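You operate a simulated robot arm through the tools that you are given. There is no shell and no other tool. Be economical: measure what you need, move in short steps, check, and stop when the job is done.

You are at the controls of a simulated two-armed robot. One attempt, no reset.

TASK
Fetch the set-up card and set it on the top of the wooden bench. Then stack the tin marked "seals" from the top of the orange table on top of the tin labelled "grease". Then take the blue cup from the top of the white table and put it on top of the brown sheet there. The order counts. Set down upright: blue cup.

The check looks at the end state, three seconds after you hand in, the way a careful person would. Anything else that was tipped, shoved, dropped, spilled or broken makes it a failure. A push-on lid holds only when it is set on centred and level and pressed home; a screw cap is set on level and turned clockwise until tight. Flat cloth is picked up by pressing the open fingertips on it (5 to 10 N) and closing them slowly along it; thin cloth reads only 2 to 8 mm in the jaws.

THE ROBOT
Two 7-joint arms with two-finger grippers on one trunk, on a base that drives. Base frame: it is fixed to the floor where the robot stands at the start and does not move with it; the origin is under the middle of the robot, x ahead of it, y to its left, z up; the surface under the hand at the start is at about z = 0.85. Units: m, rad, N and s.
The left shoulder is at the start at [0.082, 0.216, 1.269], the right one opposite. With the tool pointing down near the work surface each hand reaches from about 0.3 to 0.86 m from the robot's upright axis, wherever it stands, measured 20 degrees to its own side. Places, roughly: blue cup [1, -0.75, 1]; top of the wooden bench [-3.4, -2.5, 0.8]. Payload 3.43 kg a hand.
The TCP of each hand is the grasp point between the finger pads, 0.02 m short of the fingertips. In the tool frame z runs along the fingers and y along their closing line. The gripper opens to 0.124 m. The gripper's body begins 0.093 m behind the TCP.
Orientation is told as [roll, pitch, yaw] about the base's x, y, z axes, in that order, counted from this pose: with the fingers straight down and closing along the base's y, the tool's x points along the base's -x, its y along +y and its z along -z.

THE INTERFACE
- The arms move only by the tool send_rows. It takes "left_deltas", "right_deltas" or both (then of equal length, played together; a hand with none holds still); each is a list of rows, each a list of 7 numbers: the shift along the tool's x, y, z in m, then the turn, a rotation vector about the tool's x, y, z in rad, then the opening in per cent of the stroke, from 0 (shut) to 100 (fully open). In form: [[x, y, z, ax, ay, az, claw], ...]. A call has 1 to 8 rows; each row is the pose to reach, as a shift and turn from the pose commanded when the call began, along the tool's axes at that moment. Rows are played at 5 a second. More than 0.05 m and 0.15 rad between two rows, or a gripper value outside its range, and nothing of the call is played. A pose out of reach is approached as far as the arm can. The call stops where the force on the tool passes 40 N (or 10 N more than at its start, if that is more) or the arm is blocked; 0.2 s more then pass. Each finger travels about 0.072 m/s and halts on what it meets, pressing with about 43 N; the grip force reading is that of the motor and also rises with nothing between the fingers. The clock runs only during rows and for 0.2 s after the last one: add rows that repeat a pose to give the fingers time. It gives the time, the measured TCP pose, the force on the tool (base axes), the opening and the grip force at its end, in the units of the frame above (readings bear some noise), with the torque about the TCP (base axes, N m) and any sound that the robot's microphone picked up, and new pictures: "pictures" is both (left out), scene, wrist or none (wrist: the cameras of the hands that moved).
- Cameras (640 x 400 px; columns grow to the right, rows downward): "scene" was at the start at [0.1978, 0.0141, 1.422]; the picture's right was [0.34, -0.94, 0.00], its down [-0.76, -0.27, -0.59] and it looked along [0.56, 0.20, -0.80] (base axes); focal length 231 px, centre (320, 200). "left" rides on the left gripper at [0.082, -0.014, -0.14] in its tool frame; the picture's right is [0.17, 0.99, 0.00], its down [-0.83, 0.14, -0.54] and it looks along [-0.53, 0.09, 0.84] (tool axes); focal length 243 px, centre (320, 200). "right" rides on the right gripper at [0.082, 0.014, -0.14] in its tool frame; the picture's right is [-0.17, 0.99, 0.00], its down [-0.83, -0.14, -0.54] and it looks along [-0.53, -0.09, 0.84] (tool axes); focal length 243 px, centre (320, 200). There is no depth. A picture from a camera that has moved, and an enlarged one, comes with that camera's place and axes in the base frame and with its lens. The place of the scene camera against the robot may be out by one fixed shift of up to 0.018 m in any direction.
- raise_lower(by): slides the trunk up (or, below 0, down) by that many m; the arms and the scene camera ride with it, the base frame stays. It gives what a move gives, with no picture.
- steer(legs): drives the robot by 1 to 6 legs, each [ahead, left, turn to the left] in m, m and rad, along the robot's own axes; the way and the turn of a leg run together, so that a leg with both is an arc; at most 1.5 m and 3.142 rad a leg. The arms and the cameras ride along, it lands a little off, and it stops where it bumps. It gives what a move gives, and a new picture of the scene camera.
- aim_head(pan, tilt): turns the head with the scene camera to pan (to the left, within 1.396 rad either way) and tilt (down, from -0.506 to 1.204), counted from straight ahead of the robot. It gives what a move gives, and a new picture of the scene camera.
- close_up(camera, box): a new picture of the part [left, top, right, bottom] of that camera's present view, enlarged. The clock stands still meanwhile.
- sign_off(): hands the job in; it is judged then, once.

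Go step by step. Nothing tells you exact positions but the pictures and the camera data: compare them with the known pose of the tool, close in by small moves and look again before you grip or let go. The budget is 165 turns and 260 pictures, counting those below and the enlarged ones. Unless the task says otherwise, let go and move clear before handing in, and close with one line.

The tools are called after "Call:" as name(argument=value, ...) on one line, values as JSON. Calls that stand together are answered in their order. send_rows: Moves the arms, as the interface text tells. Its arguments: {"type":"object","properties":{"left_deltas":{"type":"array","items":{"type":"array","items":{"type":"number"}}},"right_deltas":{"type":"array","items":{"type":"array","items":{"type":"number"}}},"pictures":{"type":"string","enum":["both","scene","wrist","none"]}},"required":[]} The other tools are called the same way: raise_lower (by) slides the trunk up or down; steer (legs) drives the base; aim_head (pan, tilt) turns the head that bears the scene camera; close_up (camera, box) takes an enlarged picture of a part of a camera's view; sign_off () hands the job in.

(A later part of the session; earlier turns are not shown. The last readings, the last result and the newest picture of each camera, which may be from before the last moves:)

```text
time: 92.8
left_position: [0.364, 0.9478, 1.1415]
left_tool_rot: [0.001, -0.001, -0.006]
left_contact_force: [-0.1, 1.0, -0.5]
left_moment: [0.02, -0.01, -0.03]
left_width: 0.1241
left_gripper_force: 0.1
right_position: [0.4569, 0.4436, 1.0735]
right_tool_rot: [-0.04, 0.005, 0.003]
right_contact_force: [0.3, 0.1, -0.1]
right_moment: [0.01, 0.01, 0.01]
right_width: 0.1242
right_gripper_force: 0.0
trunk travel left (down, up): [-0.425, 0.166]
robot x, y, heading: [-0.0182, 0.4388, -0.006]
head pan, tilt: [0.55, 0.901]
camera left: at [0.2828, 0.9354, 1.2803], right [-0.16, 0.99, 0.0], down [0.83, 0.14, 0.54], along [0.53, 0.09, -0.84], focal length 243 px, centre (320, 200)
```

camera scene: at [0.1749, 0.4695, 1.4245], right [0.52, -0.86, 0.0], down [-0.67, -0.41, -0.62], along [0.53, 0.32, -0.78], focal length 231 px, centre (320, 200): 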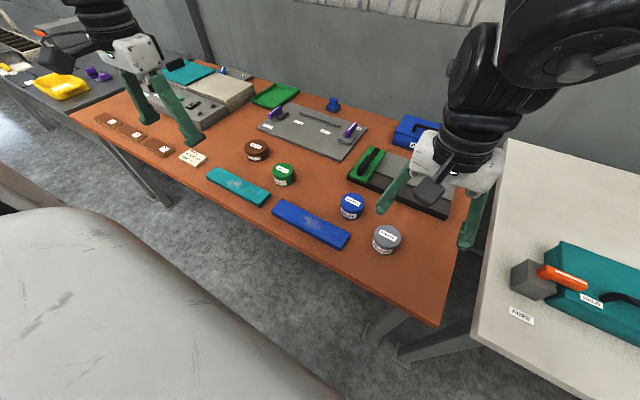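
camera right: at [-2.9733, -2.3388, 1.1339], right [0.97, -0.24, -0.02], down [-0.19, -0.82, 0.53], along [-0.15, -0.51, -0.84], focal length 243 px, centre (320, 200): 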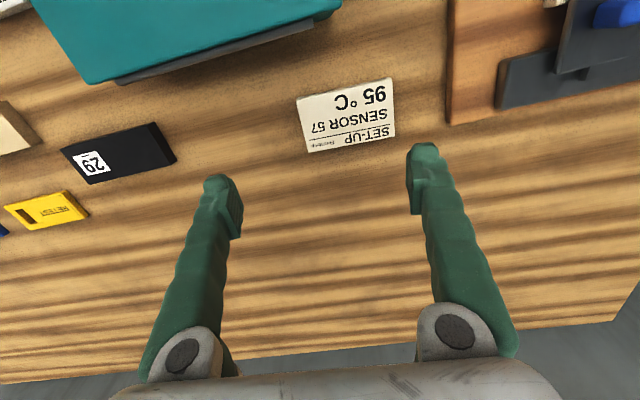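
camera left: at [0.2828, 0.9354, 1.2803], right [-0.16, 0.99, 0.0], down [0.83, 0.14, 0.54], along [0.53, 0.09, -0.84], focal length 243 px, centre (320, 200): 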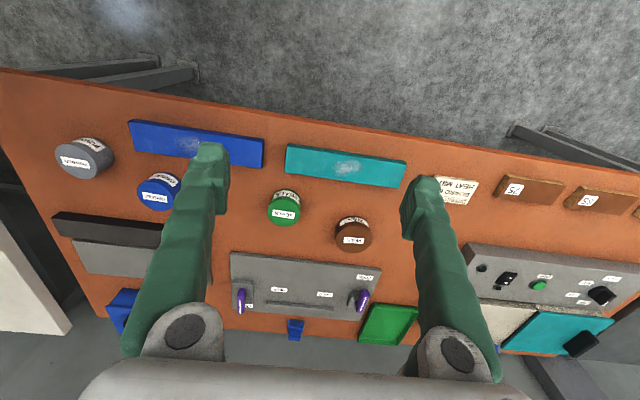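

Cross-checking the views, the orange table is lower (about 0.77): seals tin near (0.614, 0.907), grease near (0.607, 0.627), tops about 0.82. I move the left hand over the seals tin and the right hand aside.

Call:
send_rows(left_deltas=[[-0.036, -0.006, 0.02, 0, 0, 0, 100], [-0.072, -0.012, 0.04, 0, 0, 0, 100], [-0.108, -0.018, 0.06, 0, 0, 0, 100], [-0.144, -0.024, 0.08, 0, 0, 0, 100], [-0.18, -0.03, 0.1, 0, 0, 0, 100], [-0.216, -0.036, 0.12, 0, 0, 0, 100], [-0.25, -0.041, 0.14, 0, 0, 0, 100]], right_deltas=[[0.008, -0.025, 0, -0.01, 0, 0, 100], [0.016, -0.05, 0, -0.02, 0, 0, 100], [0.024, -0.075, 0, -0.03, 0, 0, 100], [0.032, -0.1, 0, -0.04, 0, 0, 100], [0.04, -0.12, 0, -0.04, 0, 0, 100], [0.05, -0.14, 0, -0.04, 0, 0, 100], [0.05, -0.15, 0, -0.04, 0, 0, 100]], pictures="both")

```text
time: 94.4
left_position: [0.6156, 0.9083, 1.0012]
left_tool_rot: [0.0, 0.002, -0.005]
left_contact_force: [0.4, 0.1, -0.6]
left_moment: [-0.01, -0.01, 0.0]
left_width: 0.124
left_gripper_force: 0.0
right_position: [0.4094, 0.2926, 1.077]
right_tool_rot: [-0.002, 0.008, 0.002]
right_contact_force: [1.1, 0.0, 0.6]
right_moment: [-0.01, 0.04, -0.02]
right_width: 0.1244
right_gripper_force: 0.0
trunk travel left (down, up): [-0.425, 0.166]
robot x, y, heading: [-0.0188, 0.4444, -0.006]
head pan, tilt: [0.55, 0.901]
camera scene: at [0.1773, 0.4689, 1.4242], right [0.52, -0.85, 0.0], down [-0.67, -0.41, -0.62], along [0.53, 0.32, -0.78], focal length 231 px, centre (320, 200)
camera right: at [0.3293, 0.3067, 1.2176], right [0.16, 0.99, 0.0], down [0.83, -0.14, 0.53], along [0.53, -0.09, -0.85], focal length 243 px, centre (320, 200)
camera left: at [0.5342, 0.8942, 1.1401], right [-0.16, 0.99, 0.0], down [0.83, 0.14, 0.54], along [0.53, 0.09, -0.84], focal length 243 px, centre (320, 200)
```

scene: 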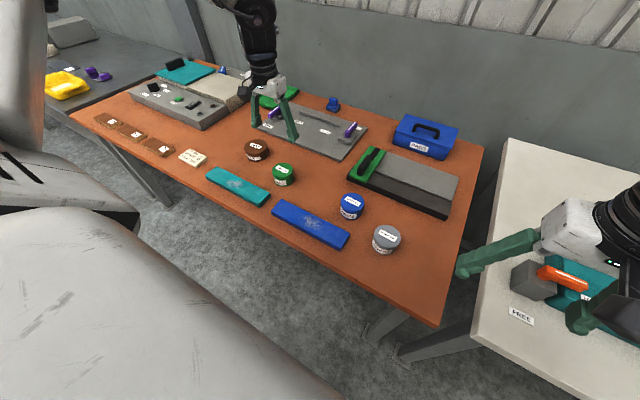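
right: 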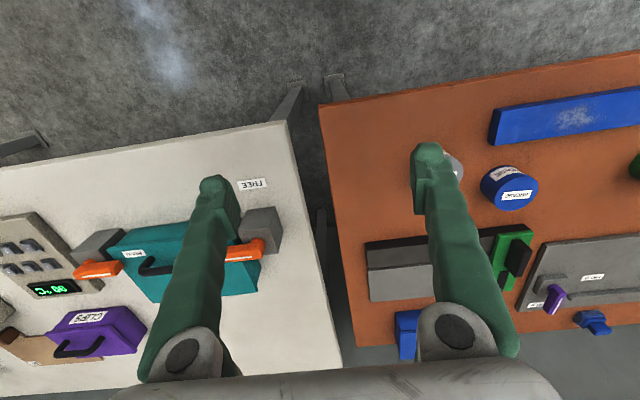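
left: 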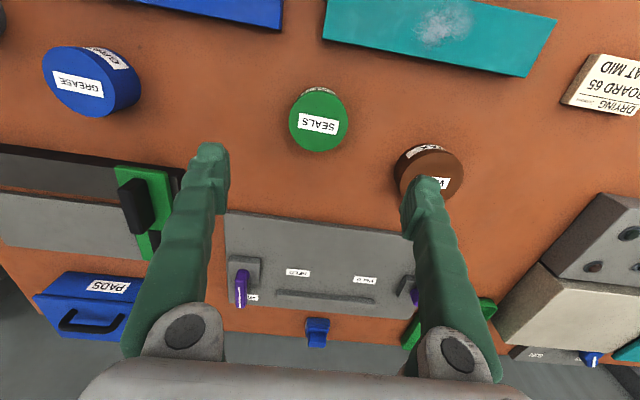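

The hand is above the seals tin, slightly short of it in x. I get a close-up of both tins for their heights.

Call:
close_up(camera="scene", box=[230, 130, 420, 250])

```text
3.33 times, centred on (325, 190) of scene
camera zoom: at [0.1773, 0.4689, 1.4242], right [0.52, -0.85, 0.0], down [-0.67, -0.41, -0.62], along [0.53, 0.32, -0.78], focal length 768 px, centre (303, 233)
```

zoom: 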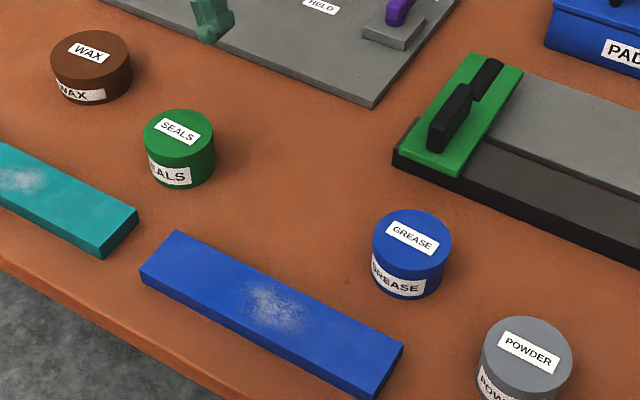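

Tins are about 0.075–0.08 m across and 0.05 m high. I lower the left hand around the seals tin.

Call:
send_rows(left_deltas=[[-0.005, 0, 0.04, 0, 0, 0, 100], [-0.005, 0, 0.08, 0, 0, 0, 100], [-0.005, 0, 0.12, 0, 0, 0, 100]], pictures="wrist")

```text
time: 95.2
left_position: [0.6181, 0.9074, 0.8806]
left_tool_rot: [-0.002, 0.0, -0.007]
left_contact_force: [-1.0, -0.5, 0.5]
left_moment: [0.01, 0.04, -0.02]
left_width: 0.1237
left_gripper_force: 0.0
right_position: [0.4074, 0.2939, 1.0786]
right_tool_rot: [0.002, 0.006, 0.002]
right_contact_force: [0.7, 0.6, 0.2]
right_moment: [0.0, 0.02, -0.02]
right_width: 0.1241
right_gripper_force: 0.1
trunk travel left (down, up): [-0.425, 0.166]
robot x, y, heading: [-0.0166, 0.4391, -0.003]
head pan, tilt: [0.55, 0.901]
camera left: at [0.538, 0.8943, 1.0192], right [-0.16, 0.99, 0.0], down [0.83, 0.14, 0.54], along [0.53, 0.09, -0.84], focal length 243 px, centre (320, 200)
```

left: 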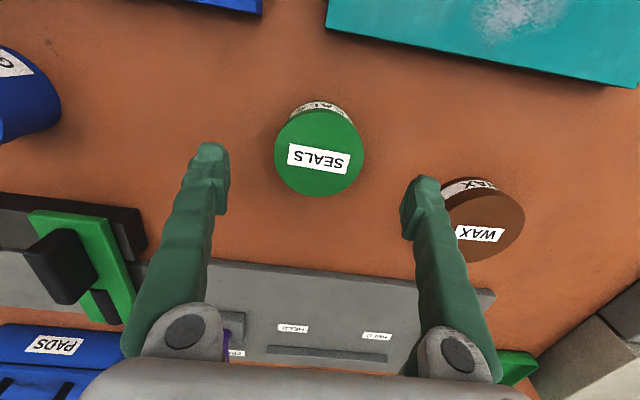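

Aligned to within a few millimetres. I descend to mid-tin height and look.

Call:
send_rows(left_deltas=[[-0.002, 0, 0.03, 0, 0, 0, 100], [-0.002, 0, 0.06, 0, 0, 0, 100], [-0.002, 0, 0.08, 0, 0, 0, 100]], pictures="wrist")

```text
time: 96.0
left_position: [0.6206, 0.9068, 0.801]
left_tool_rot: [-0.001, 0.001, -0.004]
left_contact_force: [0.9, 0.3, 0.3]
left_moment: [0.01, -0.01, -0.02]
left_width: 0.1239
left_gripper_force: 0.1
right_position: [0.4076, 0.2934, 1.0781]
right_tool_rot: [0.001, 0.007, 0.0]
right_contact_force: [0.8, 0.3, 0.6]
right_moment: [-0.01, -0.03, 0.0]
right_width: 0.1239
right_gripper_force: 0.0
trunk travel left (down, up): [-0.425, 0.166]
robot x, y, heading: [-0.0202, 0.4469, -0.006]
head pan, tilt: [0.55, 0.901]
camera left: at [0.5401, 0.8933, 0.9402], right [-0.16, 0.99, 0.0], down [0.83, 0.14, 0.54], along [0.53, 0.09, -0.84], focal length 243 px, centre (320, 200)
```

left: 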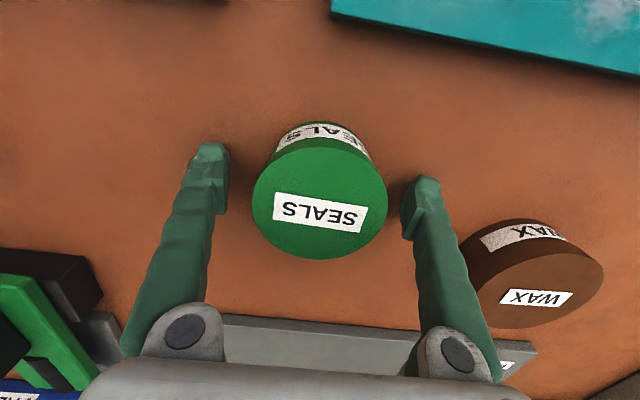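

Fingers bracket the tin. I nudge 4 mm back and close.

Call:
send_rows(left_deltas=[[0.004, 0, 0, 0, 0, 0, 90], [0.004, 0, 0, 0, 0, 0, 78], [0.004, 0, 0, 0, 0, 0, 68], [0.004, 0, 0, 0, 0, 0, 60], [0.004, 0, 0, 0, 0, 0, 52], [0.004, 0, 0, 0, 0, 0, 50]], pictures="wrist")

```text
time: 97.4
left_position: [0.6164, 0.9081, 0.8024]
left_tool_rot: [0.001, -0.001, -0.005]
left_contact_force: [-0.2, -0.7, -0.1]
left_moment: [0.01, -0.04, 0.02]
left_width: 0.0707
left_gripper_force: 43.3
right_position: [0.4076, 0.2931, 1.0778]
right_tool_rot: [-0.001, 0.006, 0.001]
right_contact_force: [-0.1, 0.1, -0.3]
right_moment: [0.0, 0.0, 0.01]
right_width: 0.1242
right_gripper_force: 0.0
trunk travel left (down, up): [-0.425, 0.166]
robot x, y, heading: [-0.0188, 0.4425, -0.003]
head pan, tilt: [0.55, 0.901]
camera left: at [0.536, 0.8933, 0.9401], right [-0.16, 0.99, 0.0], down [0.83, 0.14, 0.54], along [0.53, 0.09, -0.84], focal length 243 px, centre (320, 200)
```

left: 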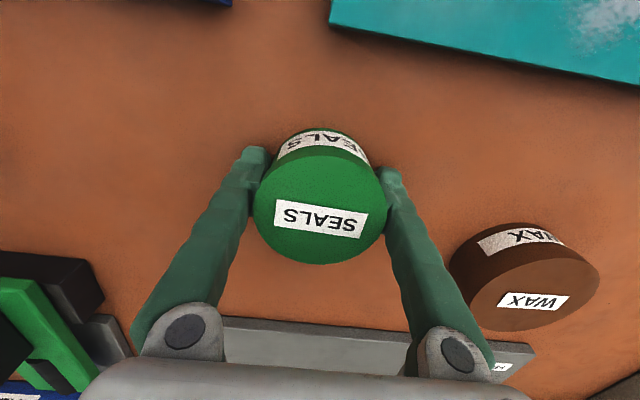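

The grip holds but the tin sits about 1.2 cm nearer than the pads' centre; I open, shift back and regrip.

Call:
send_rows(left_deltas=[[0, 0, 0, 0, 0, 0, 66], [0, 0, 0, 0, 0, 0, 76], [0.006, 0, -0.003, 0, 0, 0, 80], [0.012, 0, -0.003, 0, 0, 0, 76], [0.012, 0, -0.003, 0, 0, 0, 64], [0.012, 0, -0.003, 0, 0, 0, 54], [0.012, 0, -0.003, 0, 0, 0, 46], [0.012, 0, -0.003, 0, 0, 0, 46]], pictures="wrist")

```text
time: 99.2
left_position: [0.605, 0.9073, 0.805]
left_tool_rot: [-0.001, 0.001, -0.004]
left_contact_force: [-0.1, 0.8, 0.9]
left_moment: [-0.08, -0.02, 0.05]
left_width: 0.0704
left_gripper_force: 43.5
right_position: [0.4075, 0.2929, 1.0787]
right_tool_rot: [0.0, 0.005, 0.001]
right_contact_force: [0.3, 0.1, -0.1]
right_moment: [-0.01, -0.03, 0.03]
right_width: 0.1242
right_gripper_force: 0.0
trunk travel left (down, up): [-0.425, 0.166]
robot x, y, heading: [-0.018, 0.4404, -0.006]
head pan, tilt: [0.55, 0.901]
camera left: at [0.5239, 0.893, 0.9428], right [-0.16, 0.99, 0.0], down [0.83, 0.14, 0.54], along [0.53, 0.09, -0.84], focal length 243 px, centre (320, 200)
```

left: 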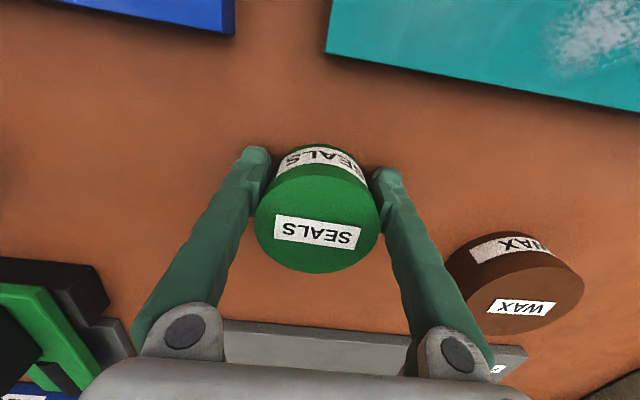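

Now the tin is centred in the pads at (0.605, 0.907). I lift it and go partway toward the grease tin to measure.

Call:
send_rows(left_deltas=[[0, 0, -0.03, 0, 0, 0, 46], [0, 0, -0.07, 0, 0, 0, 46], [0, 0, -0.11, 0, 0, 0, 46], [0, -0.04, -0.13, 0, 0, 0, 46], [0, -0.085, -0.13, 0, 0, 0, 46], [0, -0.13, -0.13, 0, 0, 0, 46], [0, -0.16, -0.13, 0, 0, 0, 46]], pictures="both")

```text
time: 100.8
left_position: [0.603, 0.7469, 0.932]
left_tool_rot: [0.001, -0.001, -0.003]
left_contact_force: [0.3, 0.0, -2.9]
left_moment: [0.03, 0.06, -0.01]
left_width: 0.0704
left_gripper_force: 43.3
right_position: [0.4093, 0.2936, 1.0783]
right_tool_rot: [0.0, 0.007, 0.002]
right_contact_force: [-0.4, 0.9, 0.1]
right_moment: [0.01, 0.03, -0.03]
right_width: 0.124
right_gripper_force: 0.0
trunk travel left (down, up): [-0.425, 0.166]
robot x, y, heading: [-0.0215, 0.4425, -0.007]
head pan, tilt: [0.55, 0.901]
camera scene: at [0.1759, 0.4695, 1.4244], right [0.52, -0.85, 0.0], down [-0.67, -0.41, -0.62], along [0.53, 0.32, -0.78], focal length 231 px, centre (320, 200)
camera left: at [0.5222, 0.7329, 1.0712], right [-0.16, 0.99, 0.0], down [0.83, 0.14, 0.54], along [0.53, 0.09, -0.84], focal length 243 px, centre (320, 200)
```

scene: 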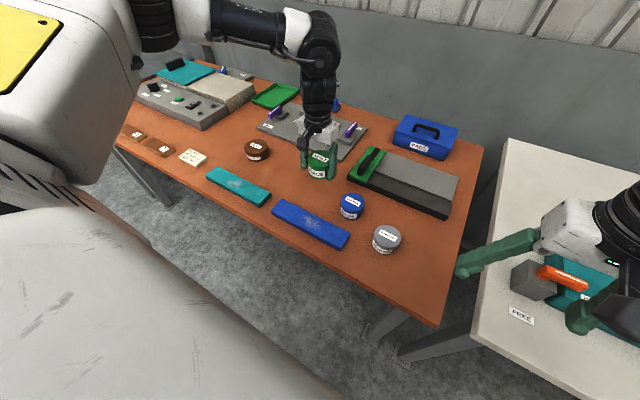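
left: 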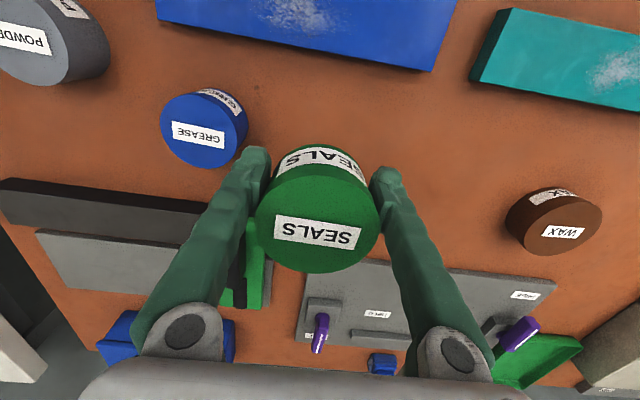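

I move the seals tin above the estimated grease position (0.607, 0.627), keeping it 4–5 cm above, and compare the two tins in one picture.

Call:
send_rows(left_deltas=[[-0.002, -0.04, 0, 0, 0, 0, 46], [-0.004, -0.08, 0, 0, 0, 0, 46], [-0.004, -0.12, 0, 0, 0, 0, 46], [-0.004, -0.12, 0, 0, 0, 0, 46]], right_deltas=[[0.02, -0.02, 0, 0, 0, 0, 100], [0.04, -0.04, 0, 0, 0, 0, 100], [0.05, -0.05, 0, 0, 0, 0, 100], [0.05, -0.05, 0, 0, 0, 0, 100]], pictures="wrist")

Call:
close_up(camera="scene", box=[290, 130, 420, 250])

```text
time: 101.8
left_position: [0.568, 0.6912, 0.9354]
left_tool_rot: [-0.004, -0.002, -0.004]
left_contact_force: [-0.8, 0.1, -2.4]
left_moment: [0.02, 0.03, -0.04]
left_width: 0.0701
left_gripper_force: 42.4
left hand out of reach, approached as far as the arm can: row 1, 2, 3, 4
right_position: [0.3595, 0.2422, 1.0777]
right_tool_rot: [0.0, 0.007, 0.003]
right_contact_force: [-0.2, 0.6, 0.9]
right_moment: [0.03, -0.02, 0.0]
right_width: 0.1242
right_gripper_force: 0.0
trunk travel left (down, up): [-0.425, 0.166]
robot x, y, heading: [-0.0185, 0.441, -0.002]
head pan, tilt: [0.55, 0.901]
camera right: at [0.2789, 0.2573, 1.2187], right [0.16, 0.99, 0.0], down [0.83, -0.14, 0.53], along [0.53, -0.09, -0.85], focal length 243 px, centre (320, 200)
camera left: at [0.4874, 0.679, 1.0738], right [-0.16, 0.99, 0.0], down [0.83, 0.14, 0.54], along [0.53, 0.08, -0.84], focal length 243 px, centre (320, 200)
```

right: 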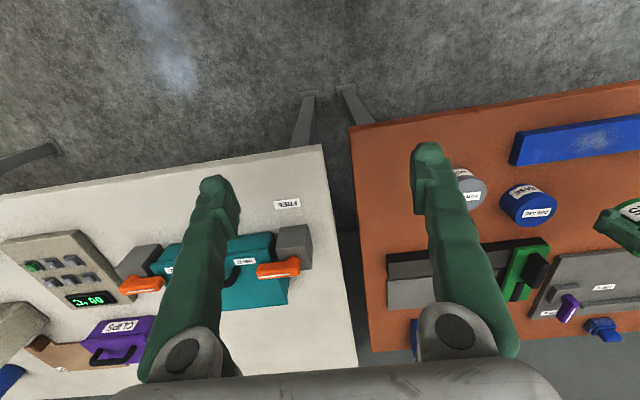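
left: 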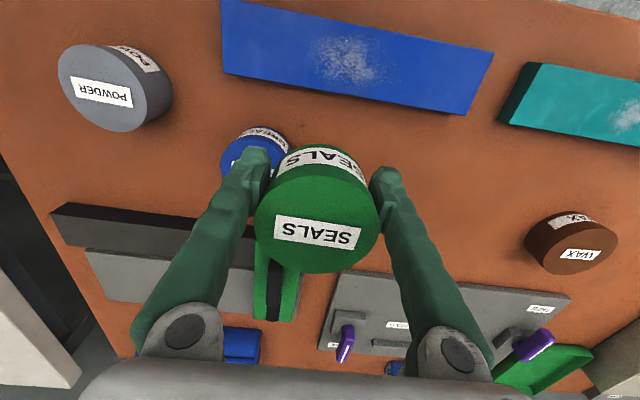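

```text
3.33 times, centred on (355, 190) of scene
camera zoom: at [0.1757, 0.4699, 1.4244], right [0.52, -0.85, 0.0], down [-0.67, -0.41, -0.62], along [0.53, 0.32, -0.78], focal length 768 px, centre (203, 233)
```

zoom: 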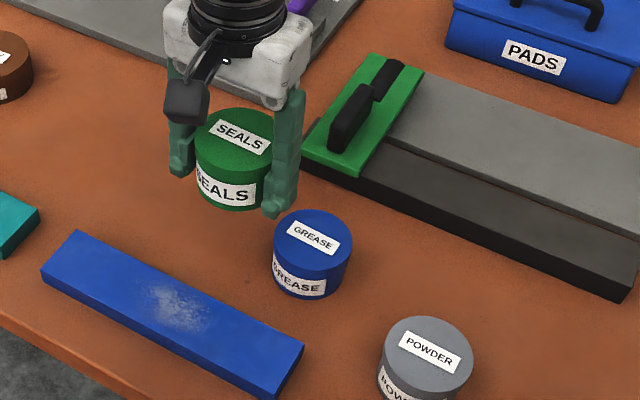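

The arm does not reach inward that far. I swing it back left and shift the base to the right instead.

Call:
send_rows(left_deltas=[[-0.01, 0.04, -0.01, 0, 0, 0, 46], [-0.02, 0.08, -0.01, 0, 0, 0, 46], [-0.03, 0.12, -0.01, 0, 0, 0, 46], [-0.035, 0.155, -0.01, 0, 0, 0, 46]], pictures="none")

Call:
steer(legs=[[0, -0.24, 0]])

```text
time: 102.8
left_position: [0.6032, 0.8506, 0.9429]
left_tool_rot: [-0.001, -0.001, -0.005]
left_contact_force: [0.7, 0.5, -3.4]
left_moment: [0.01, 0.04, -0.02]
left_width: 0.0703
left_gripper_force: 42.7
right_position: [0.3592, 0.2432, 1.0786]
right_tool_rot: [0.0, 0.006, 0.002]
right_contact_force: [-0.1, 0.1, -0.4]
right_moment: [0.0, 0.04, 0.0]
right_width: 0.1243
right_gripper_force: 0.1
trunk travel left (down, up): [-0.425, 0.166]
robot x, y, heading: [-0.0221, 0.4402, -0.005]
head pan, tilt: [0.55, 0.901]
```

```text
time: 106.6
left_position: [0.6021, 0.6067, 0.9418]
left_tool_rot: [0.001, 0.002, -0.003]
left_contact_force: [-0.4, 0.0, -2.1]
left_moment: [0.0, 0.02, 0.02]
left_width: 0.0699
left_gripper_force: 43.2
right_position: [0.359, 0.0022, 1.0785]
right_tool_rot: [-0.001, 0.007, 0.004]
right_contact_force: [0.4, 0.7, 0.2]
right_moment: [0.02, -0.03, 0.0]
right_width: 0.124
right_gripper_force: 0.0
trunk travel left (down, up): [-0.425, 0.166]
robot x, y, heading: [-0.0178, 0.2014, -0.005]
head pan, tilt: [0.55, 0.901]
camera scene: at [0.1743, 0.228, 1.4244], right [0.52, -0.85, 0.0], down [-0.67, -0.41, -0.62], along [0.53, 0.32, -0.78], focal length 231 px, centre (320, 200)
```

scene: 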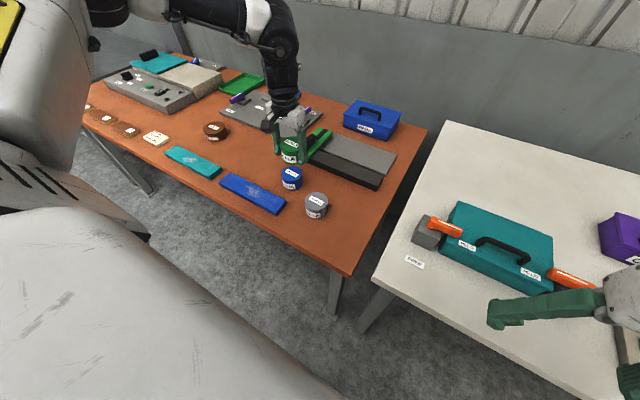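

Now I place the tin over the estimated grease position and compare.

Call:
send_rows(left_deltas=[[-0.003, 0.01, 0, 0, 0, 0, 46], [-0.005, 0.02, 0, 0, 0, 0, 46], [-0.005, 0.02, 0, 0, 0, 0, 46]], pictures="wrist")

Call:
close_up(camera="scene", box=[240, 110, 350, 220])

```text
time: 107.4
left_position: [0.6062, 0.6269, 0.9426]
left_tool_rot: [0.001, 0.002, -0.005]
left_contact_force: [0.2, 0.2, -2.3]
left_moment: [0.03, -0.01, -0.02]
left_width: 0.07
left_gripper_force: 42.6
right_position: [0.3582, 0.0008, 1.078]
right_tool_rot: [0.001, 0.007, 0.003]
right_contact_force: [-0.2, -0.1, -0.4]
right_moment: [0.02, -0.01, 0.04]
right_width: 0.1238
right_gripper_force: 0.0
trunk travel left (down, up): [-0.425, 0.166]
robot x, y, heading: [-0.0197, 0.2, -0.004]
head pan, tilt: [0.55, 0.901]
camera left: at [0.5258, 0.613, 1.081], right [-0.16, 0.99, 0.0], down [0.83, 0.14, 0.54], along [0.53, 0.09, -0.84], focal length 243 px, centre (320, 200)
```

left: 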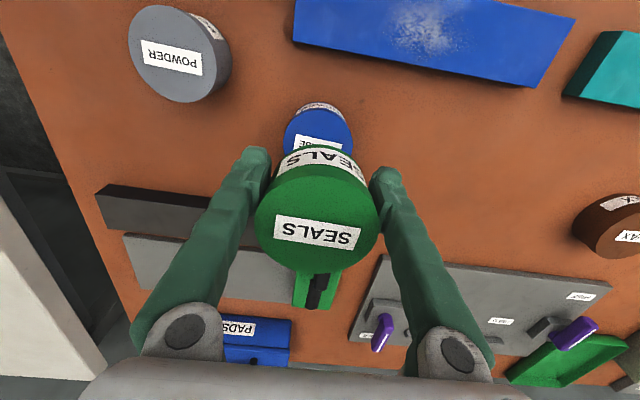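

```text
3.64 times, centred on (295, 165) of scene
camera zoom: at [0.1743, 0.2275, 1.4245], right [0.52, -0.85, 0.0], down [-0.67, -0.41, -0.62], along [0.53, 0.32, -0.78], focal length 838 px, centre (411, 327)
```

zoom: 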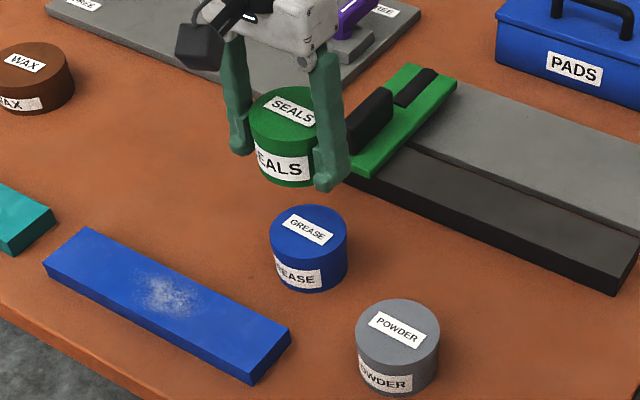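

The wrist view shows the tins aligned, with y off by about -3 mm. I correct that and lower to just above.

Call:
send_rows(left_deltas=[[0, -0.003, 0.02, 0, 0, 0, 46], [0, -0.003, 0.04, 0, 0, 0, 46], [0, -0.003, 0.06, 0, 0, 0, 46], [0, -0.003, 0.068, 0, 0, 0, 46]], pictures="wrist")

Call:
close_up(camera="scene", box=[240, 110, 350, 220])

```text
time: 108.4
left_position: [0.6068, 0.6237, 0.8764]
left_tool_rot: [0.002, 0.0, -0.004]
left_contact_force: [-0.1, 0.7, -2.8]
left_moment: [-0.03, 0.06, -0.01]
left_width: 0.0704
left_gripper_force: 43.2
right_position: [0.3587, 0.0018, 1.0785]
right_tool_rot: [-0.002, 0.007, 0.003]
right_contact_force: [0.6, -0.1, -0.4]
right_moment: [0.01, 0.01, -0.05]
right_width: 0.1241
right_gripper_force: 0.0
trunk travel left (down, up): [-0.425, 0.166]
robot x, y, heading: [-0.0214, 0.2022, -0.003]
head pan, tilt: [0.55, 0.901]
camera left: at [0.5262, 0.6096, 1.0136], right [-0.16, 0.99, 0.0], down [0.83, 0.14, 0.54], along [0.53, 0.09, -0.84], focal length 243 px, centre (320, 200)
```

left: 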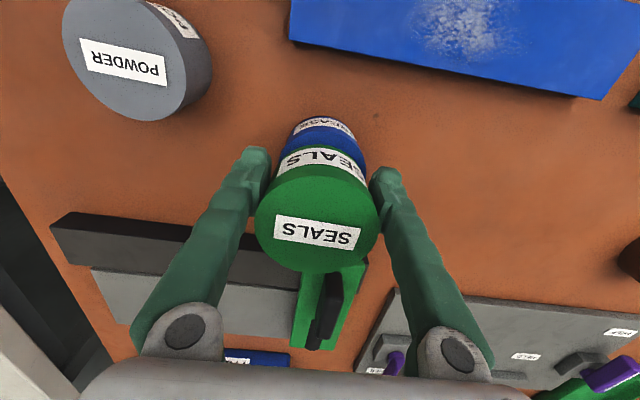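

```text
3.64 times, centred on (295, 165) of scene
camera zoom: at [0.1745, 0.2278, 1.4244], right [0.52, -0.85, 0.0], down [-0.67, -0.41, -0.62], along [0.53, 0.32, -0.78], focal length 838 px, centre (411, 327)
```

zoom: 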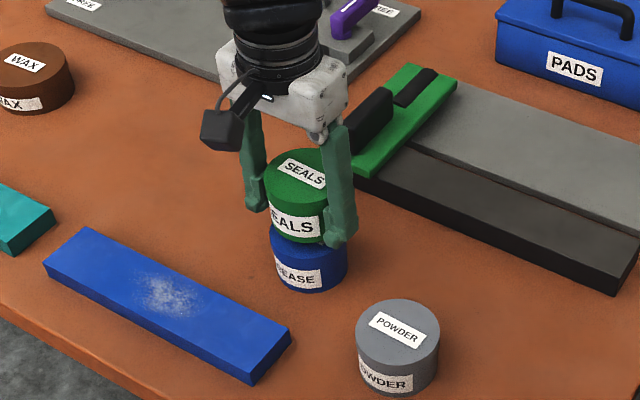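

Alignment looks good in both views. I lower in small steps until contact.

Call:
send_rows(left_deltas=[[0, -0.001, 0.004, 0, 0, 0, 46], [0, -0.001, 0.008, 0, 0, 0, 46], [0, -0.001, 0.011, 0, 0, 0, 46], [0, -0.001, 0.013, 0, 0, 0, 46], [0, -0.001, 0.013, 0, 0, 0, 46]], pictures="none")

Call:
close_up(camera="scene", box=[260, 130, 330, 200])

```text
time: 109.6
left_position: [0.6074, 0.6233, 0.8611]
left_tool_rot: [0.001, 0.002, -0.004]
left_contact_force: [-0.6, 0.0, -2.4]
left_moment: [-0.02, 0.01, 0.02]
left_width: 0.0702
left_gripper_force: 43.2
right_position: [0.3587, 0.0018, 1.078]
right_tool_rot: [0.0, 0.007, 0.004]
right_contact_force: [-0.9, 0.4, -0.5]
right_moment: [0.01, -0.01, 0.02]
right_width: 0.124
right_gripper_force: 0.1
trunk travel left (down, up): [-0.425, 0.166]
robot x, y, heading: [-0.0181, 0.1997, -0.001]
head pan, tilt: [0.55, 0.901]
```

```text
5.71 times, centred on (295, 165) of scene
camera zoom: at [0.1743, 0.2278, 1.4245], right [0.52, -0.85, 0.0], down [-0.67, -0.41, -0.62], along [0.53, 0.32, -0.78], focal length 1318 px, centre (463, 400)
```

zoom: 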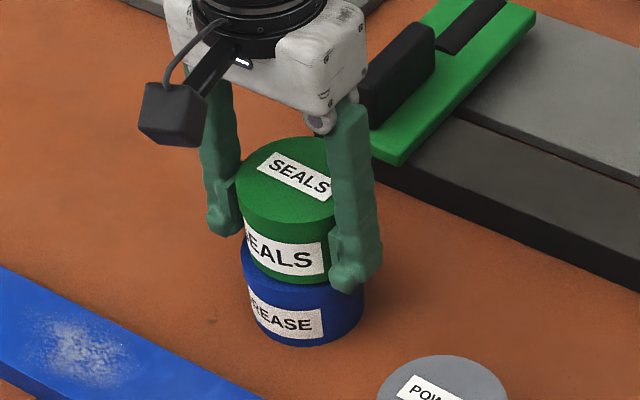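

Still a small gap and the column lines up. I continue down in finer steps.

Call:
send_rows(left_deltas=[[0, 0, 0.002, 0, 0, 0, 46], [0, 0, 0.004, 0, 0, 0, 46], [0, 0, 0.006, 0, 0, 0, 46], [0, 0, 0.006, 0, 0, 0, 46]], pictures="none")

```text
time: 110.6
left_position: [0.6069, 0.6219, 0.8562]
left_tool_rot: [0.0, 0.0, -0.002]
left_contact_force: [0.7, 1.4, 3.0]
left_moment: [-0.16, 0.06, 0.0]
left_width: 0.0701
left_gripper_force: 42.3
right_position: [0.3587, 0.0022, 1.0795]
right_tool_rot: [-0.001, 0.005, 0.003]
right_contact_force: [0.7, -0.6, -0.1]
right_moment: [-0.01, -0.01, -0.01]
right_width: 0.1243
right_gripper_force: 0.3
trunk travel left (down, up): [-0.425, 0.166]
robot x, y, heading: [-0.0175, 0.1975, 0.0]
head pan, tilt: [0.55, 0.901]
```

Contact made with light force. I open and look before retreating.

Call:
send_rows(left_deltas=[[0, 0, 0, 0, 0, 0, 60], [0, 0, 0, 0, 0, 0, 68], [0, 0, 0, 0, 0, 0, 80], [0, 0, 0, 0, 0, 0, 90], [0, 0, 0, 0, 0, 0, 95], [0, 0, 0, 0, 0, 0, 95]], pictures="wrist")

Call:
close_up(camera="scene", box=[260, 130, 330, 200])

```text
time: 112.0
left_position: [0.6065, 0.6222, 0.8571]
left_tool_rot: [0.0, 0.002, -0.004]
left_contact_force: [0.5, 0.2, 0.2]
left_moment: [0.04, 0.01, 0.02]
left_width: 0.1178
left_gripper_force: 0.2
right_position: [0.3587, 0.0007, 1.0785]
right_tool_rot: [0.001, 0.005, 0.003]
right_contact_force: [0.7, -1.2, 0.2]
right_moment: [0.02, -0.01, 0.0]
right_width: 0.1239
right_gripper_force: 0.1
trunk travel left (down, up): [-0.425, 0.166]
robot x, y, heading: [-0.0199, 0.1979, -0.007]
head pan, tilt: [0.55, 0.901]
camera left: at [0.5261, 0.6085, 0.9949], right [-0.16, 0.99, 0.0], down [0.83, 0.14, 0.54], along [0.53, 0.09, -0.84], focal length 243 px, centre (320, 200)
```

left: 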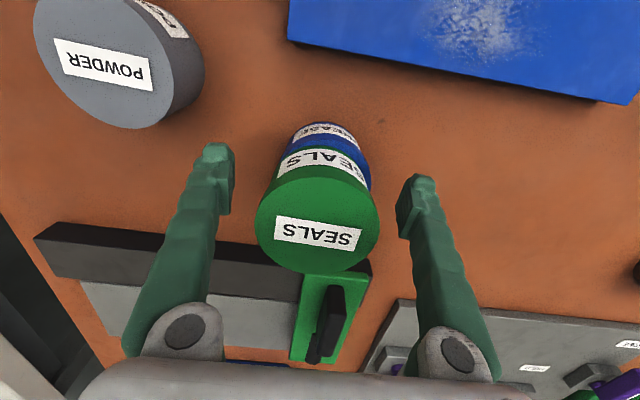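

```text
5.71 times, centred on (295, 165) of scene
camera zoom: at [0.1741, 0.2276, 1.4245], right [0.52, -0.85, 0.0], down [-0.67, -0.41, -0.62], along [0.53, 0.32, -0.78], focal length 1318 px, centre (463, 400)
```

zoom: 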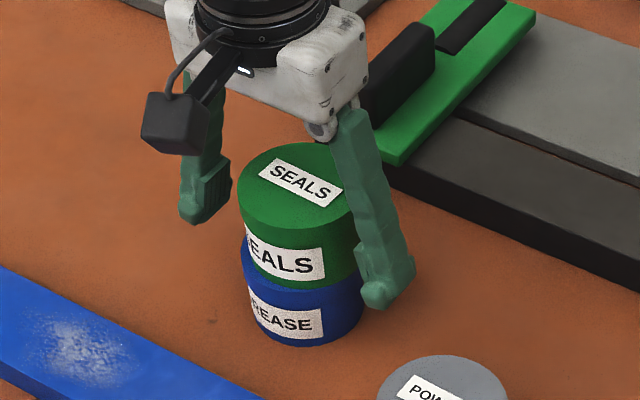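

The stack is well seated. I raise the left hand straight up, then draw it back.

Call:
send_rows(left_deltas=[[0, 0, -0.03, 0, 0, 0, 95], [0, 0, -0.07, 0, 0, 0, 95], [0, 0, -0.11, 0, 0, 0, 95], [0, 0, -0.15, 0, 0, 0, 95], [0.04, 0, -0.18, 0, 0, 0, 95], [0.08, 0, -0.21, 0, 0, 0, 95], [0.12, 0, -0.24, 0, 0, 0, 95], [0.16, 0, -0.26, 0, 0, 0, 95]], pictures="none")

Call:
aim_head(pan=0.4, tilt=0.9)

```text
time: 113.8
left_position: [0.4473, 0.6223, 1.1181]
left_tool_rot: [0.001, 0.0, -0.003]
left_contact_force: [-0.6, -0.6, -0.6]
left_moment: [0.0, -0.09, 0.0]
left_width: 0.118
left_gripper_force: 0.1
right_position: [0.3551, 0.0007, 1.0792]
right_tool_rot: [-0.001, 0.003, 0.003]
right_contact_force: [0.5, 0.4, 0.4]
right_moment: [-0.01, -0.02, -0.01]
right_width: 0.1238
right_gripper_force: 0.0
trunk travel left (down, up): [-0.425, 0.166]
robot x, y, heading: [-0.0196, 0.2029, -0.001]
head pan, tilt: [0.55, 0.901]
```

```text
time: 114.5
left_position: [0.4479, 0.6221, 1.1157]
left_tool_rot: [-0.001, -0.001, -0.005]
left_contact_force: [0.6, -0.8, -0.3]
left_moment: [0.01, -0.02, -0.03]
left_width: 0.1176
left_gripper_force: 0.0
right_position: [0.3592, 0.0006, 1.0793]
right_tool_rot: [0.0, 0.003, 0.003]
right_contact_force: [-0.5, 0.3, 0.2]
right_moment: [0.0, -0.01, 0.03]
right_width: 0.124
right_gripper_force: 0.1
trunk travel left (down, up): [-0.425, 0.166]
robot x, y, heading: [-0.0193, 0.2005, -0.002]
head pan, tilt: [0.4, 0.901]
camera scene: at [0.1793, 0.2176, 1.4245], right [0.39, -0.92, 0.0], down [-0.72, -0.3, -0.62], along [0.57, 0.24, -0.78], focal length 231 px, centre (320, 200)
```

scene: 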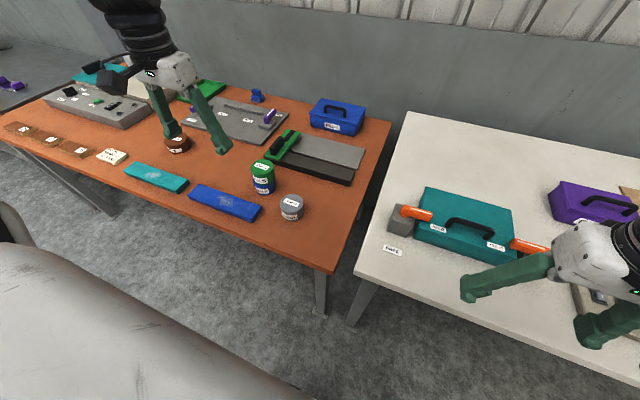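

The stack stands well. Now for the blue cup: I shift the base right along the white table and look behind the dispenser.

Call:
steer(legs=[[0, -0.7, 0]])

Call:
aim_head(pan=-0.1, tilt=0.7)

```text
time: 124.2
left_position: [0.4463, -0.0755, 1.1168]
left_tool_rot: [-0.001, 0.0, -0.006]
left_contact_force: [-0.2, 0.3, -0.3]
left_moment: [-0.04, 0.02, 0.02]
left_width: 0.1176
left_gripper_force: 0.0
right_position: [0.3546, -0.6961, 1.0778]
right_tool_rot: [-0.001, 0.006, 0.001]
right_contact_force: [0.3, 0.2, 1.1]
right_moment: [0.01, -0.01, 0.02]
right_width: 0.124
right_gripper_force: 0.1
trunk travel left (down, up): [-0.425, 0.166]
robot x, y, heading: [-0.0247, -0.4946, -0.008]
head pan, tilt: [0.4, 0.901]
camera scene: at [0.1764, -0.4793, 1.4245], right [0.38, -0.92, 0.0], down [-0.72, -0.3, -0.62], along [0.57, 0.24, -0.78], focal length 231 px, centre (320, 200)
```

scene: 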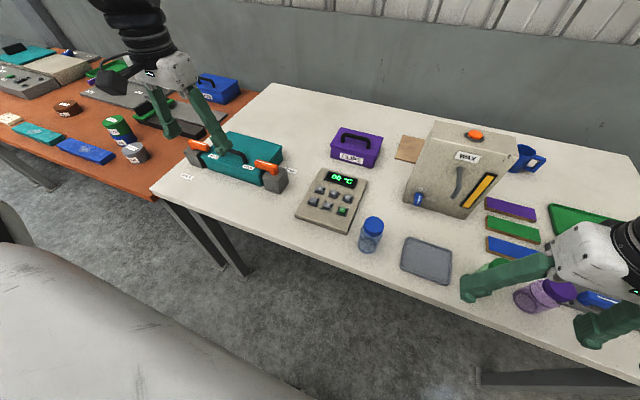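

```text
time: 125.1
left_position: [0.4469, -0.0746, 1.1165]
left_tool_rot: [0.0, 0.0, -0.004]
left_contact_force: [0.3, 0.5, -0.3]
left_moment: [-0.02, -0.02, 0.01]
left_width: 0.1178
left_gripper_force: 0.2
right_position: [0.3555, -0.6955, 1.0792]
right_tool_rot: [0.0, 0.005, 0.002]
right_contact_force: [-0.6, 0.3, -0.3]
right_moment: [0.02, 0.03, 0.0]
right_width: 0.1242
right_gripper_force: 0.1
trunk travel left (down, up): [-0.425, 0.166]
robot x, y, heading: [-0.0208, -0.4994, -0.008]
head pan, tilt: [-0.099, 0.7]
camera scene: at [0.1912, -0.5171, 1.4406], right [-0.1, -0.99, 0.0], down [-0.64, 0.07, -0.76], along [0.76, -0.08, -0.64], focal length 231 px, centre (320, 200)
```

scene: 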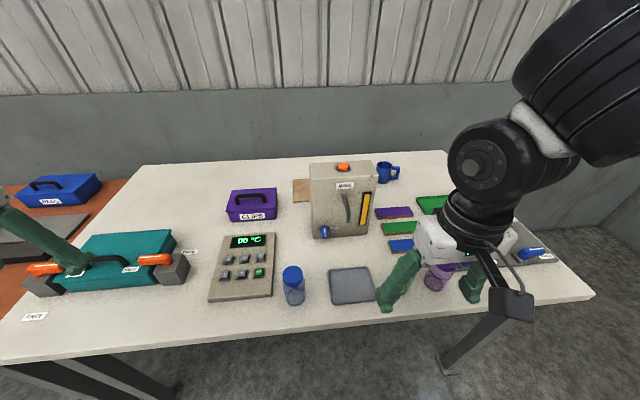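

The blue cup has a handle on its right and stands behind the dispenser. I take a close-up.

Call:
close_up(camera="scene", box=[220, 130, 460, 280])

Call:
send_rows(right_deltas=[[0.0, -0.04, -0.02, 0, 0, 0, 100], [0.0, -0.08, -0.05, 0, 0, 0, 100], [0, -0.12, -0.08, 0, 0, 0, 100]], pictures="wrist")

```text
2.67 times, centred on (340, 205) of scene
camera zoom: at [0.1912, -0.5171, 1.4406], right [-0.1, -0.99, 0.0], down [-0.64, 0.07, -0.76], along [0.76, -0.08, -0.64], focal length 615 px, centre (267, 187)
```

zoom: 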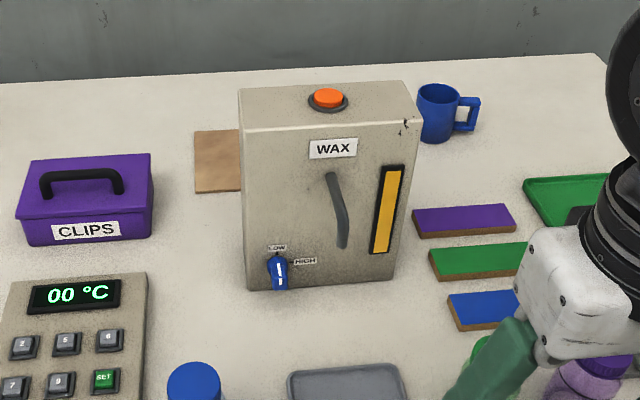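

```text
time: 125.9
left_position: [0.447, -0.0744, 1.1162]
left_tool_rot: [-0.003, 0.0, -0.007]
left_contact_force: [0.6, -0.2, -0.5]
left_moment: [-0.01, 0.01, -0.01]
left_width: 0.1179
left_gripper_force: 0.0
right_position: [0.3271, -0.7678, 1.1437]
right_tool_rot: [0.0, 0.004, -0.002]
right_contact_force: [0.0, -0.4, 0.9]
right_moment: [-0.03, -0.01, 0.02]
right_width: 0.124
right_gripper_force: 0.0
right hand out of reach, approached as far as the arm can: row 2, 3
trunk travel left (down, up): [-0.425, 0.166]
robot x, y, heading: [-0.0195, -0.4965, -0.003]
head pan, tilt: [-0.099, 0.7]
camera right: at [0.247, -0.7543, 1.284], right [0.17, 0.99, 0.0], down [0.83, -0.14, 0.54], along [0.53, -0.09, -0.84], focal length 243 px, centre (320, 200)
```

right: 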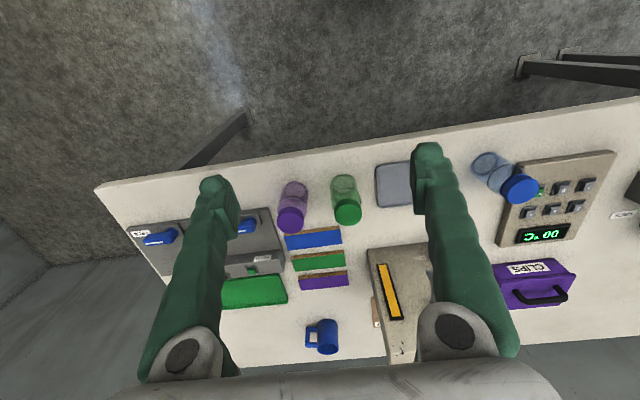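

The cup (about (0.985, -0.87)) is far back, so I need to stand closer than 0.4 m from the edge. I raise the trunk a little for clearance over the dispenser and edge ahead in small legs.

Call:
raise_lower(by=0.08)

Call:
steer(legs=[[0, -0.1, 0], [0.07, 0, 0], [0.04, 0, 0]])

```text
time: 127.1
left_position: [0.4475, -0.0757, 1.1961]
left_tool_rot: [-0.001, 0.002, -0.007]
left_contact_force: [0.0, 0.3, -0.8]
left_moment: [0.0, -0.01, -0.01]
left_width: 0.1178
left_gripper_force: 0.0
right_position: [0.3194, -0.7694, 1.2549]
right_tool_rot: [-0.002, -0.093, -0.001]
right_contact_force: [-0.9, 0.9, 0.1]
right_moment: [0.02, -0.02, 0.01]
right_width: 0.1241
right_gripper_force: 0.0
trunk travel left (down, up): [-0.505, 0.086]
robot x, y, heading: [-0.0212, -0.4971, -0.009]
head pan, tilt: [-0.099, 0.7]
```

```text
time: 130.3
left_position: [0.5499, -0.1775, 1.2005]
left_tool_rot: [0.0, -0.006, -0.007]
left_contact_force: [-0.6, -0.4, 0.8]
left_moment: [0.0, -0.1, -0.01]
left_width: 0.1181
left_gripper_force: 0.1
right_position: [0.42, -0.8697, 1.2588]
right_tool_rot: [-0.002, -0.103, -0.002]
right_contact_force: [-0.5, 0.9, -0.5]
right_moment: [0.05, -0.12, -0.01]
right_width: 0.1239
right_gripper_force: 0.1
trunk travel left (down, up): [-0.505, 0.086]
robot x, y, heading: [0.0876, -0.6011, -0.004]
head pan, tilt: [-0.099, 0.7]
camera scene: at [0.2575, -0.6191, 1.5325], right [-0.11, -0.99, 0.0], down [-0.64, 0.07, -0.77], along [0.76, -0.08, -0.64], focal length 231 px, centre (320, 200)
```

scene: 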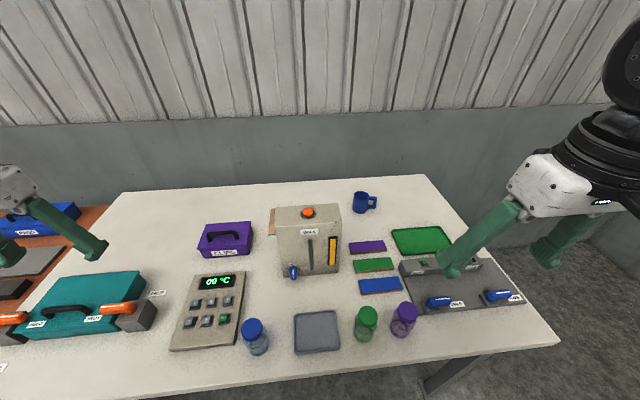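

No bump; I edge another 5 cm ahead, and bring the right hand level and forward to look at the cup.

Call:
steer(legs=[[0.05, 0, 0]])

Call:
send_rows(right_deltas=[[-0.03, 0, 0, 0, 0.05, 0, 100], [-0.07, 0, 0, 0, 0.1, 0, 100], [-0.11, 0, 0.0, 0, 0.1, 0, 100], [-0.15, 0, 0.0, 0, 0.1, 0, 100], [-0.19, 0, 0.0, 0, 0.1, 0, 100]], pictures="both")

```text
time: 131.3
left_position: [0.6011, -0.1779, 1.2002]
left_tool_rot: [0.0, -0.005, -0.007]
left_contact_force: [-0.9, -0.1, 0.2]
left_moment: [0.01, -0.05, -0.03]
left_width: 0.1178
left_gripper_force: 0.1
right_position: [0.472, -0.8706, 1.2581]
right_tool_rot: [-0.001, -0.101, -0.002]
right_contact_force: [-1.0, -0.5, 0.3]
right_moment: [0.02, -0.08, -0.01]
right_width: 0.1239
right_gripper_force: 0.1
trunk travel left (down, up): [-0.505, 0.086]
robot x, y, heading: [0.1342, -0.5985, -0.006]
head pan, tilt: [-0.099, 0.7]
camera scene: at [0.3098, -0.6193, 1.532], right [-0.11, -0.99, 0.0], down [-0.64, 0.07, -0.77], along [0.76, -0.08, -0.64], focal length 231 px, centre (320, 200)
```

scene: 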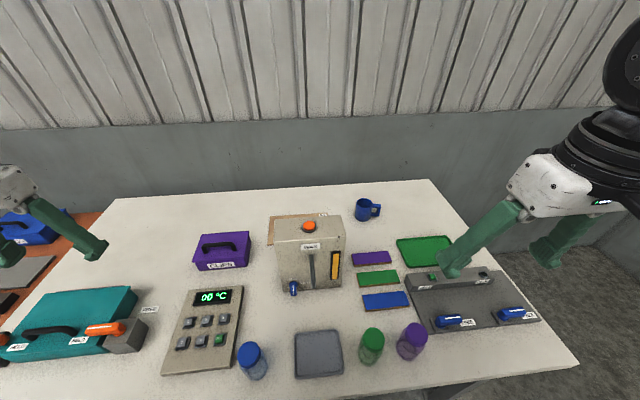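

```text
time: 132.5
left_position: [0.6053, -0.1778, 1.1968]
left_tool_rot: [0.001, -0.003, -0.007]
left_contact_force: [-0.4, -0.4, 0.0]
left_moment: [0.01, -0.01, -0.02]
left_width: 0.1178
left_gripper_force: 0.0
right_position: [0.4866, -0.8459, 1.2347]
right_tool_rot: [-0.001, -0.003, -0.008]
right_contact_force: [-0.1, -0.2, 0.4]
right_moment: [-0.01, -0.03, 0.02]
right_width: 0.1239
right_gripper_force: 0.0
right hand out of reach, approached as far as the arm can: row 1, 2, 3, 4, 5
trunk travel left (down, up): [-0.505, 0.086]
robot x, y, heading: [0.1378, -0.5996, -0.005]
head pan, tilt: [-0.099, 0.7]
camera scene: at [0.3141, -0.6193, 1.5313], right [-0.11, -0.99, 0.0], down [-0.64, 0.07, -0.77], along [0.76, -0.08, -0.64], focal length 231 px, centre (320, 200)
camera right: at [0.4056, -0.8321, 1.3751], right [0.17, 0.98, 0.0], down [0.83, -0.15, 0.54], along [0.53, -0.09, -0.84], focal length 243 px, centre (320, 200)
```

scene: 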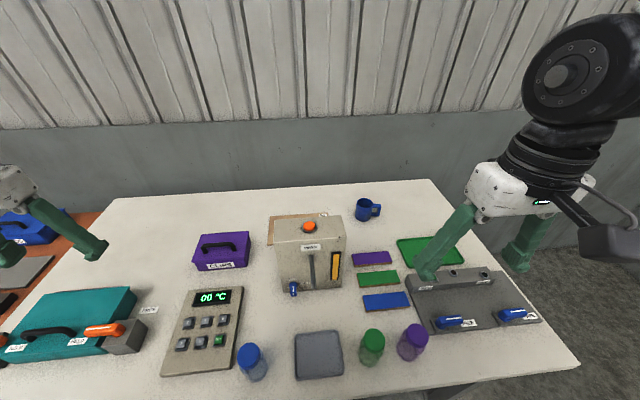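
right: 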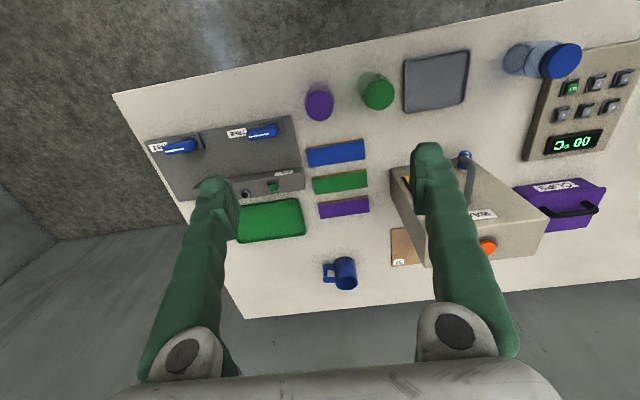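

Cup at about (0.972, -0.862); its handle points to -y. I bring the hand forward and down in the clear, turning it so that the fingers will close roughly front-to-back, clear of the handle.

Call:
send_rows(right_deltas=[[0, 0, 0.03, 0, 0, 0.14, 100], [-0.02, 0, 0.06, 0, 0, 0.28, 100], [-0.05, 0, 0.08, 0, 0, 0.42, 100], [-0.085, 0, 0.1, 0, 0, 0.56, 100], [-0.12, 0, 0.12, 0, 0, 0.7, 100], [-0.16, 0, 0.13, 0, 0, 0.84, 100], [-0.2, 0, 0.14, 0, 0, 0.98, 100], [-0.24, 0, 0.14, 0, 0, 1.1, 100]], pictures="both")

```text
time: 134.3
left_position: [0.6072, -0.1775, 1.1967]
left_tool_rot: [-0.003, 0.0, -0.007]
left_contact_force: [0.5, -0.1, -0.9]
left_moment: [0.01, -0.01, -0.03]
left_width: 0.1178
left_gripper_force: 0.1
right_position: [0.7309, -0.8475, 1.0924]
right_tool_rot: [-0.007, 0.001, -1.102]
right_contact_force: [0.4, 0.2, -0.1]
right_moment: [-0.04, -0.02, -0.05]
right_width: 0.1242
right_gripper_force: 0.0
trunk travel left (down, up): [-0.505, 0.086]
robot x, y, heading: [0.1368, -0.6021, -0.008]
head pan, tilt: [-0.099, 0.7]
camera scene: at [0.3171, -0.6183, 1.531], right [-0.11, -0.99, 0.0], down [-0.64, 0.07, -0.76], along [0.76, -0.08, -0.64], focal length 231 px, centre (320, 200)
camera right: at [0.7076, -0.7671, 1.2324], right [0.95, 0.3, 0.0], down [0.25, -0.8, 0.54], along [0.16, -0.52, -0.84], focal length 243 px, centre (320, 200)
```

scene: 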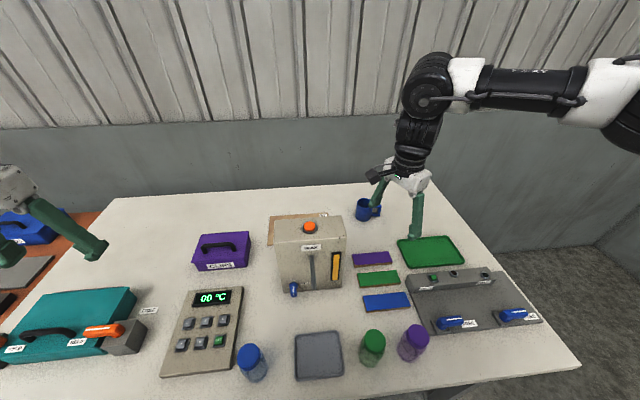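
right: 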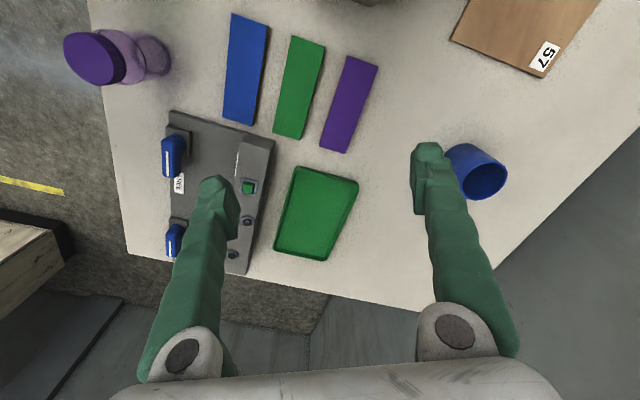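

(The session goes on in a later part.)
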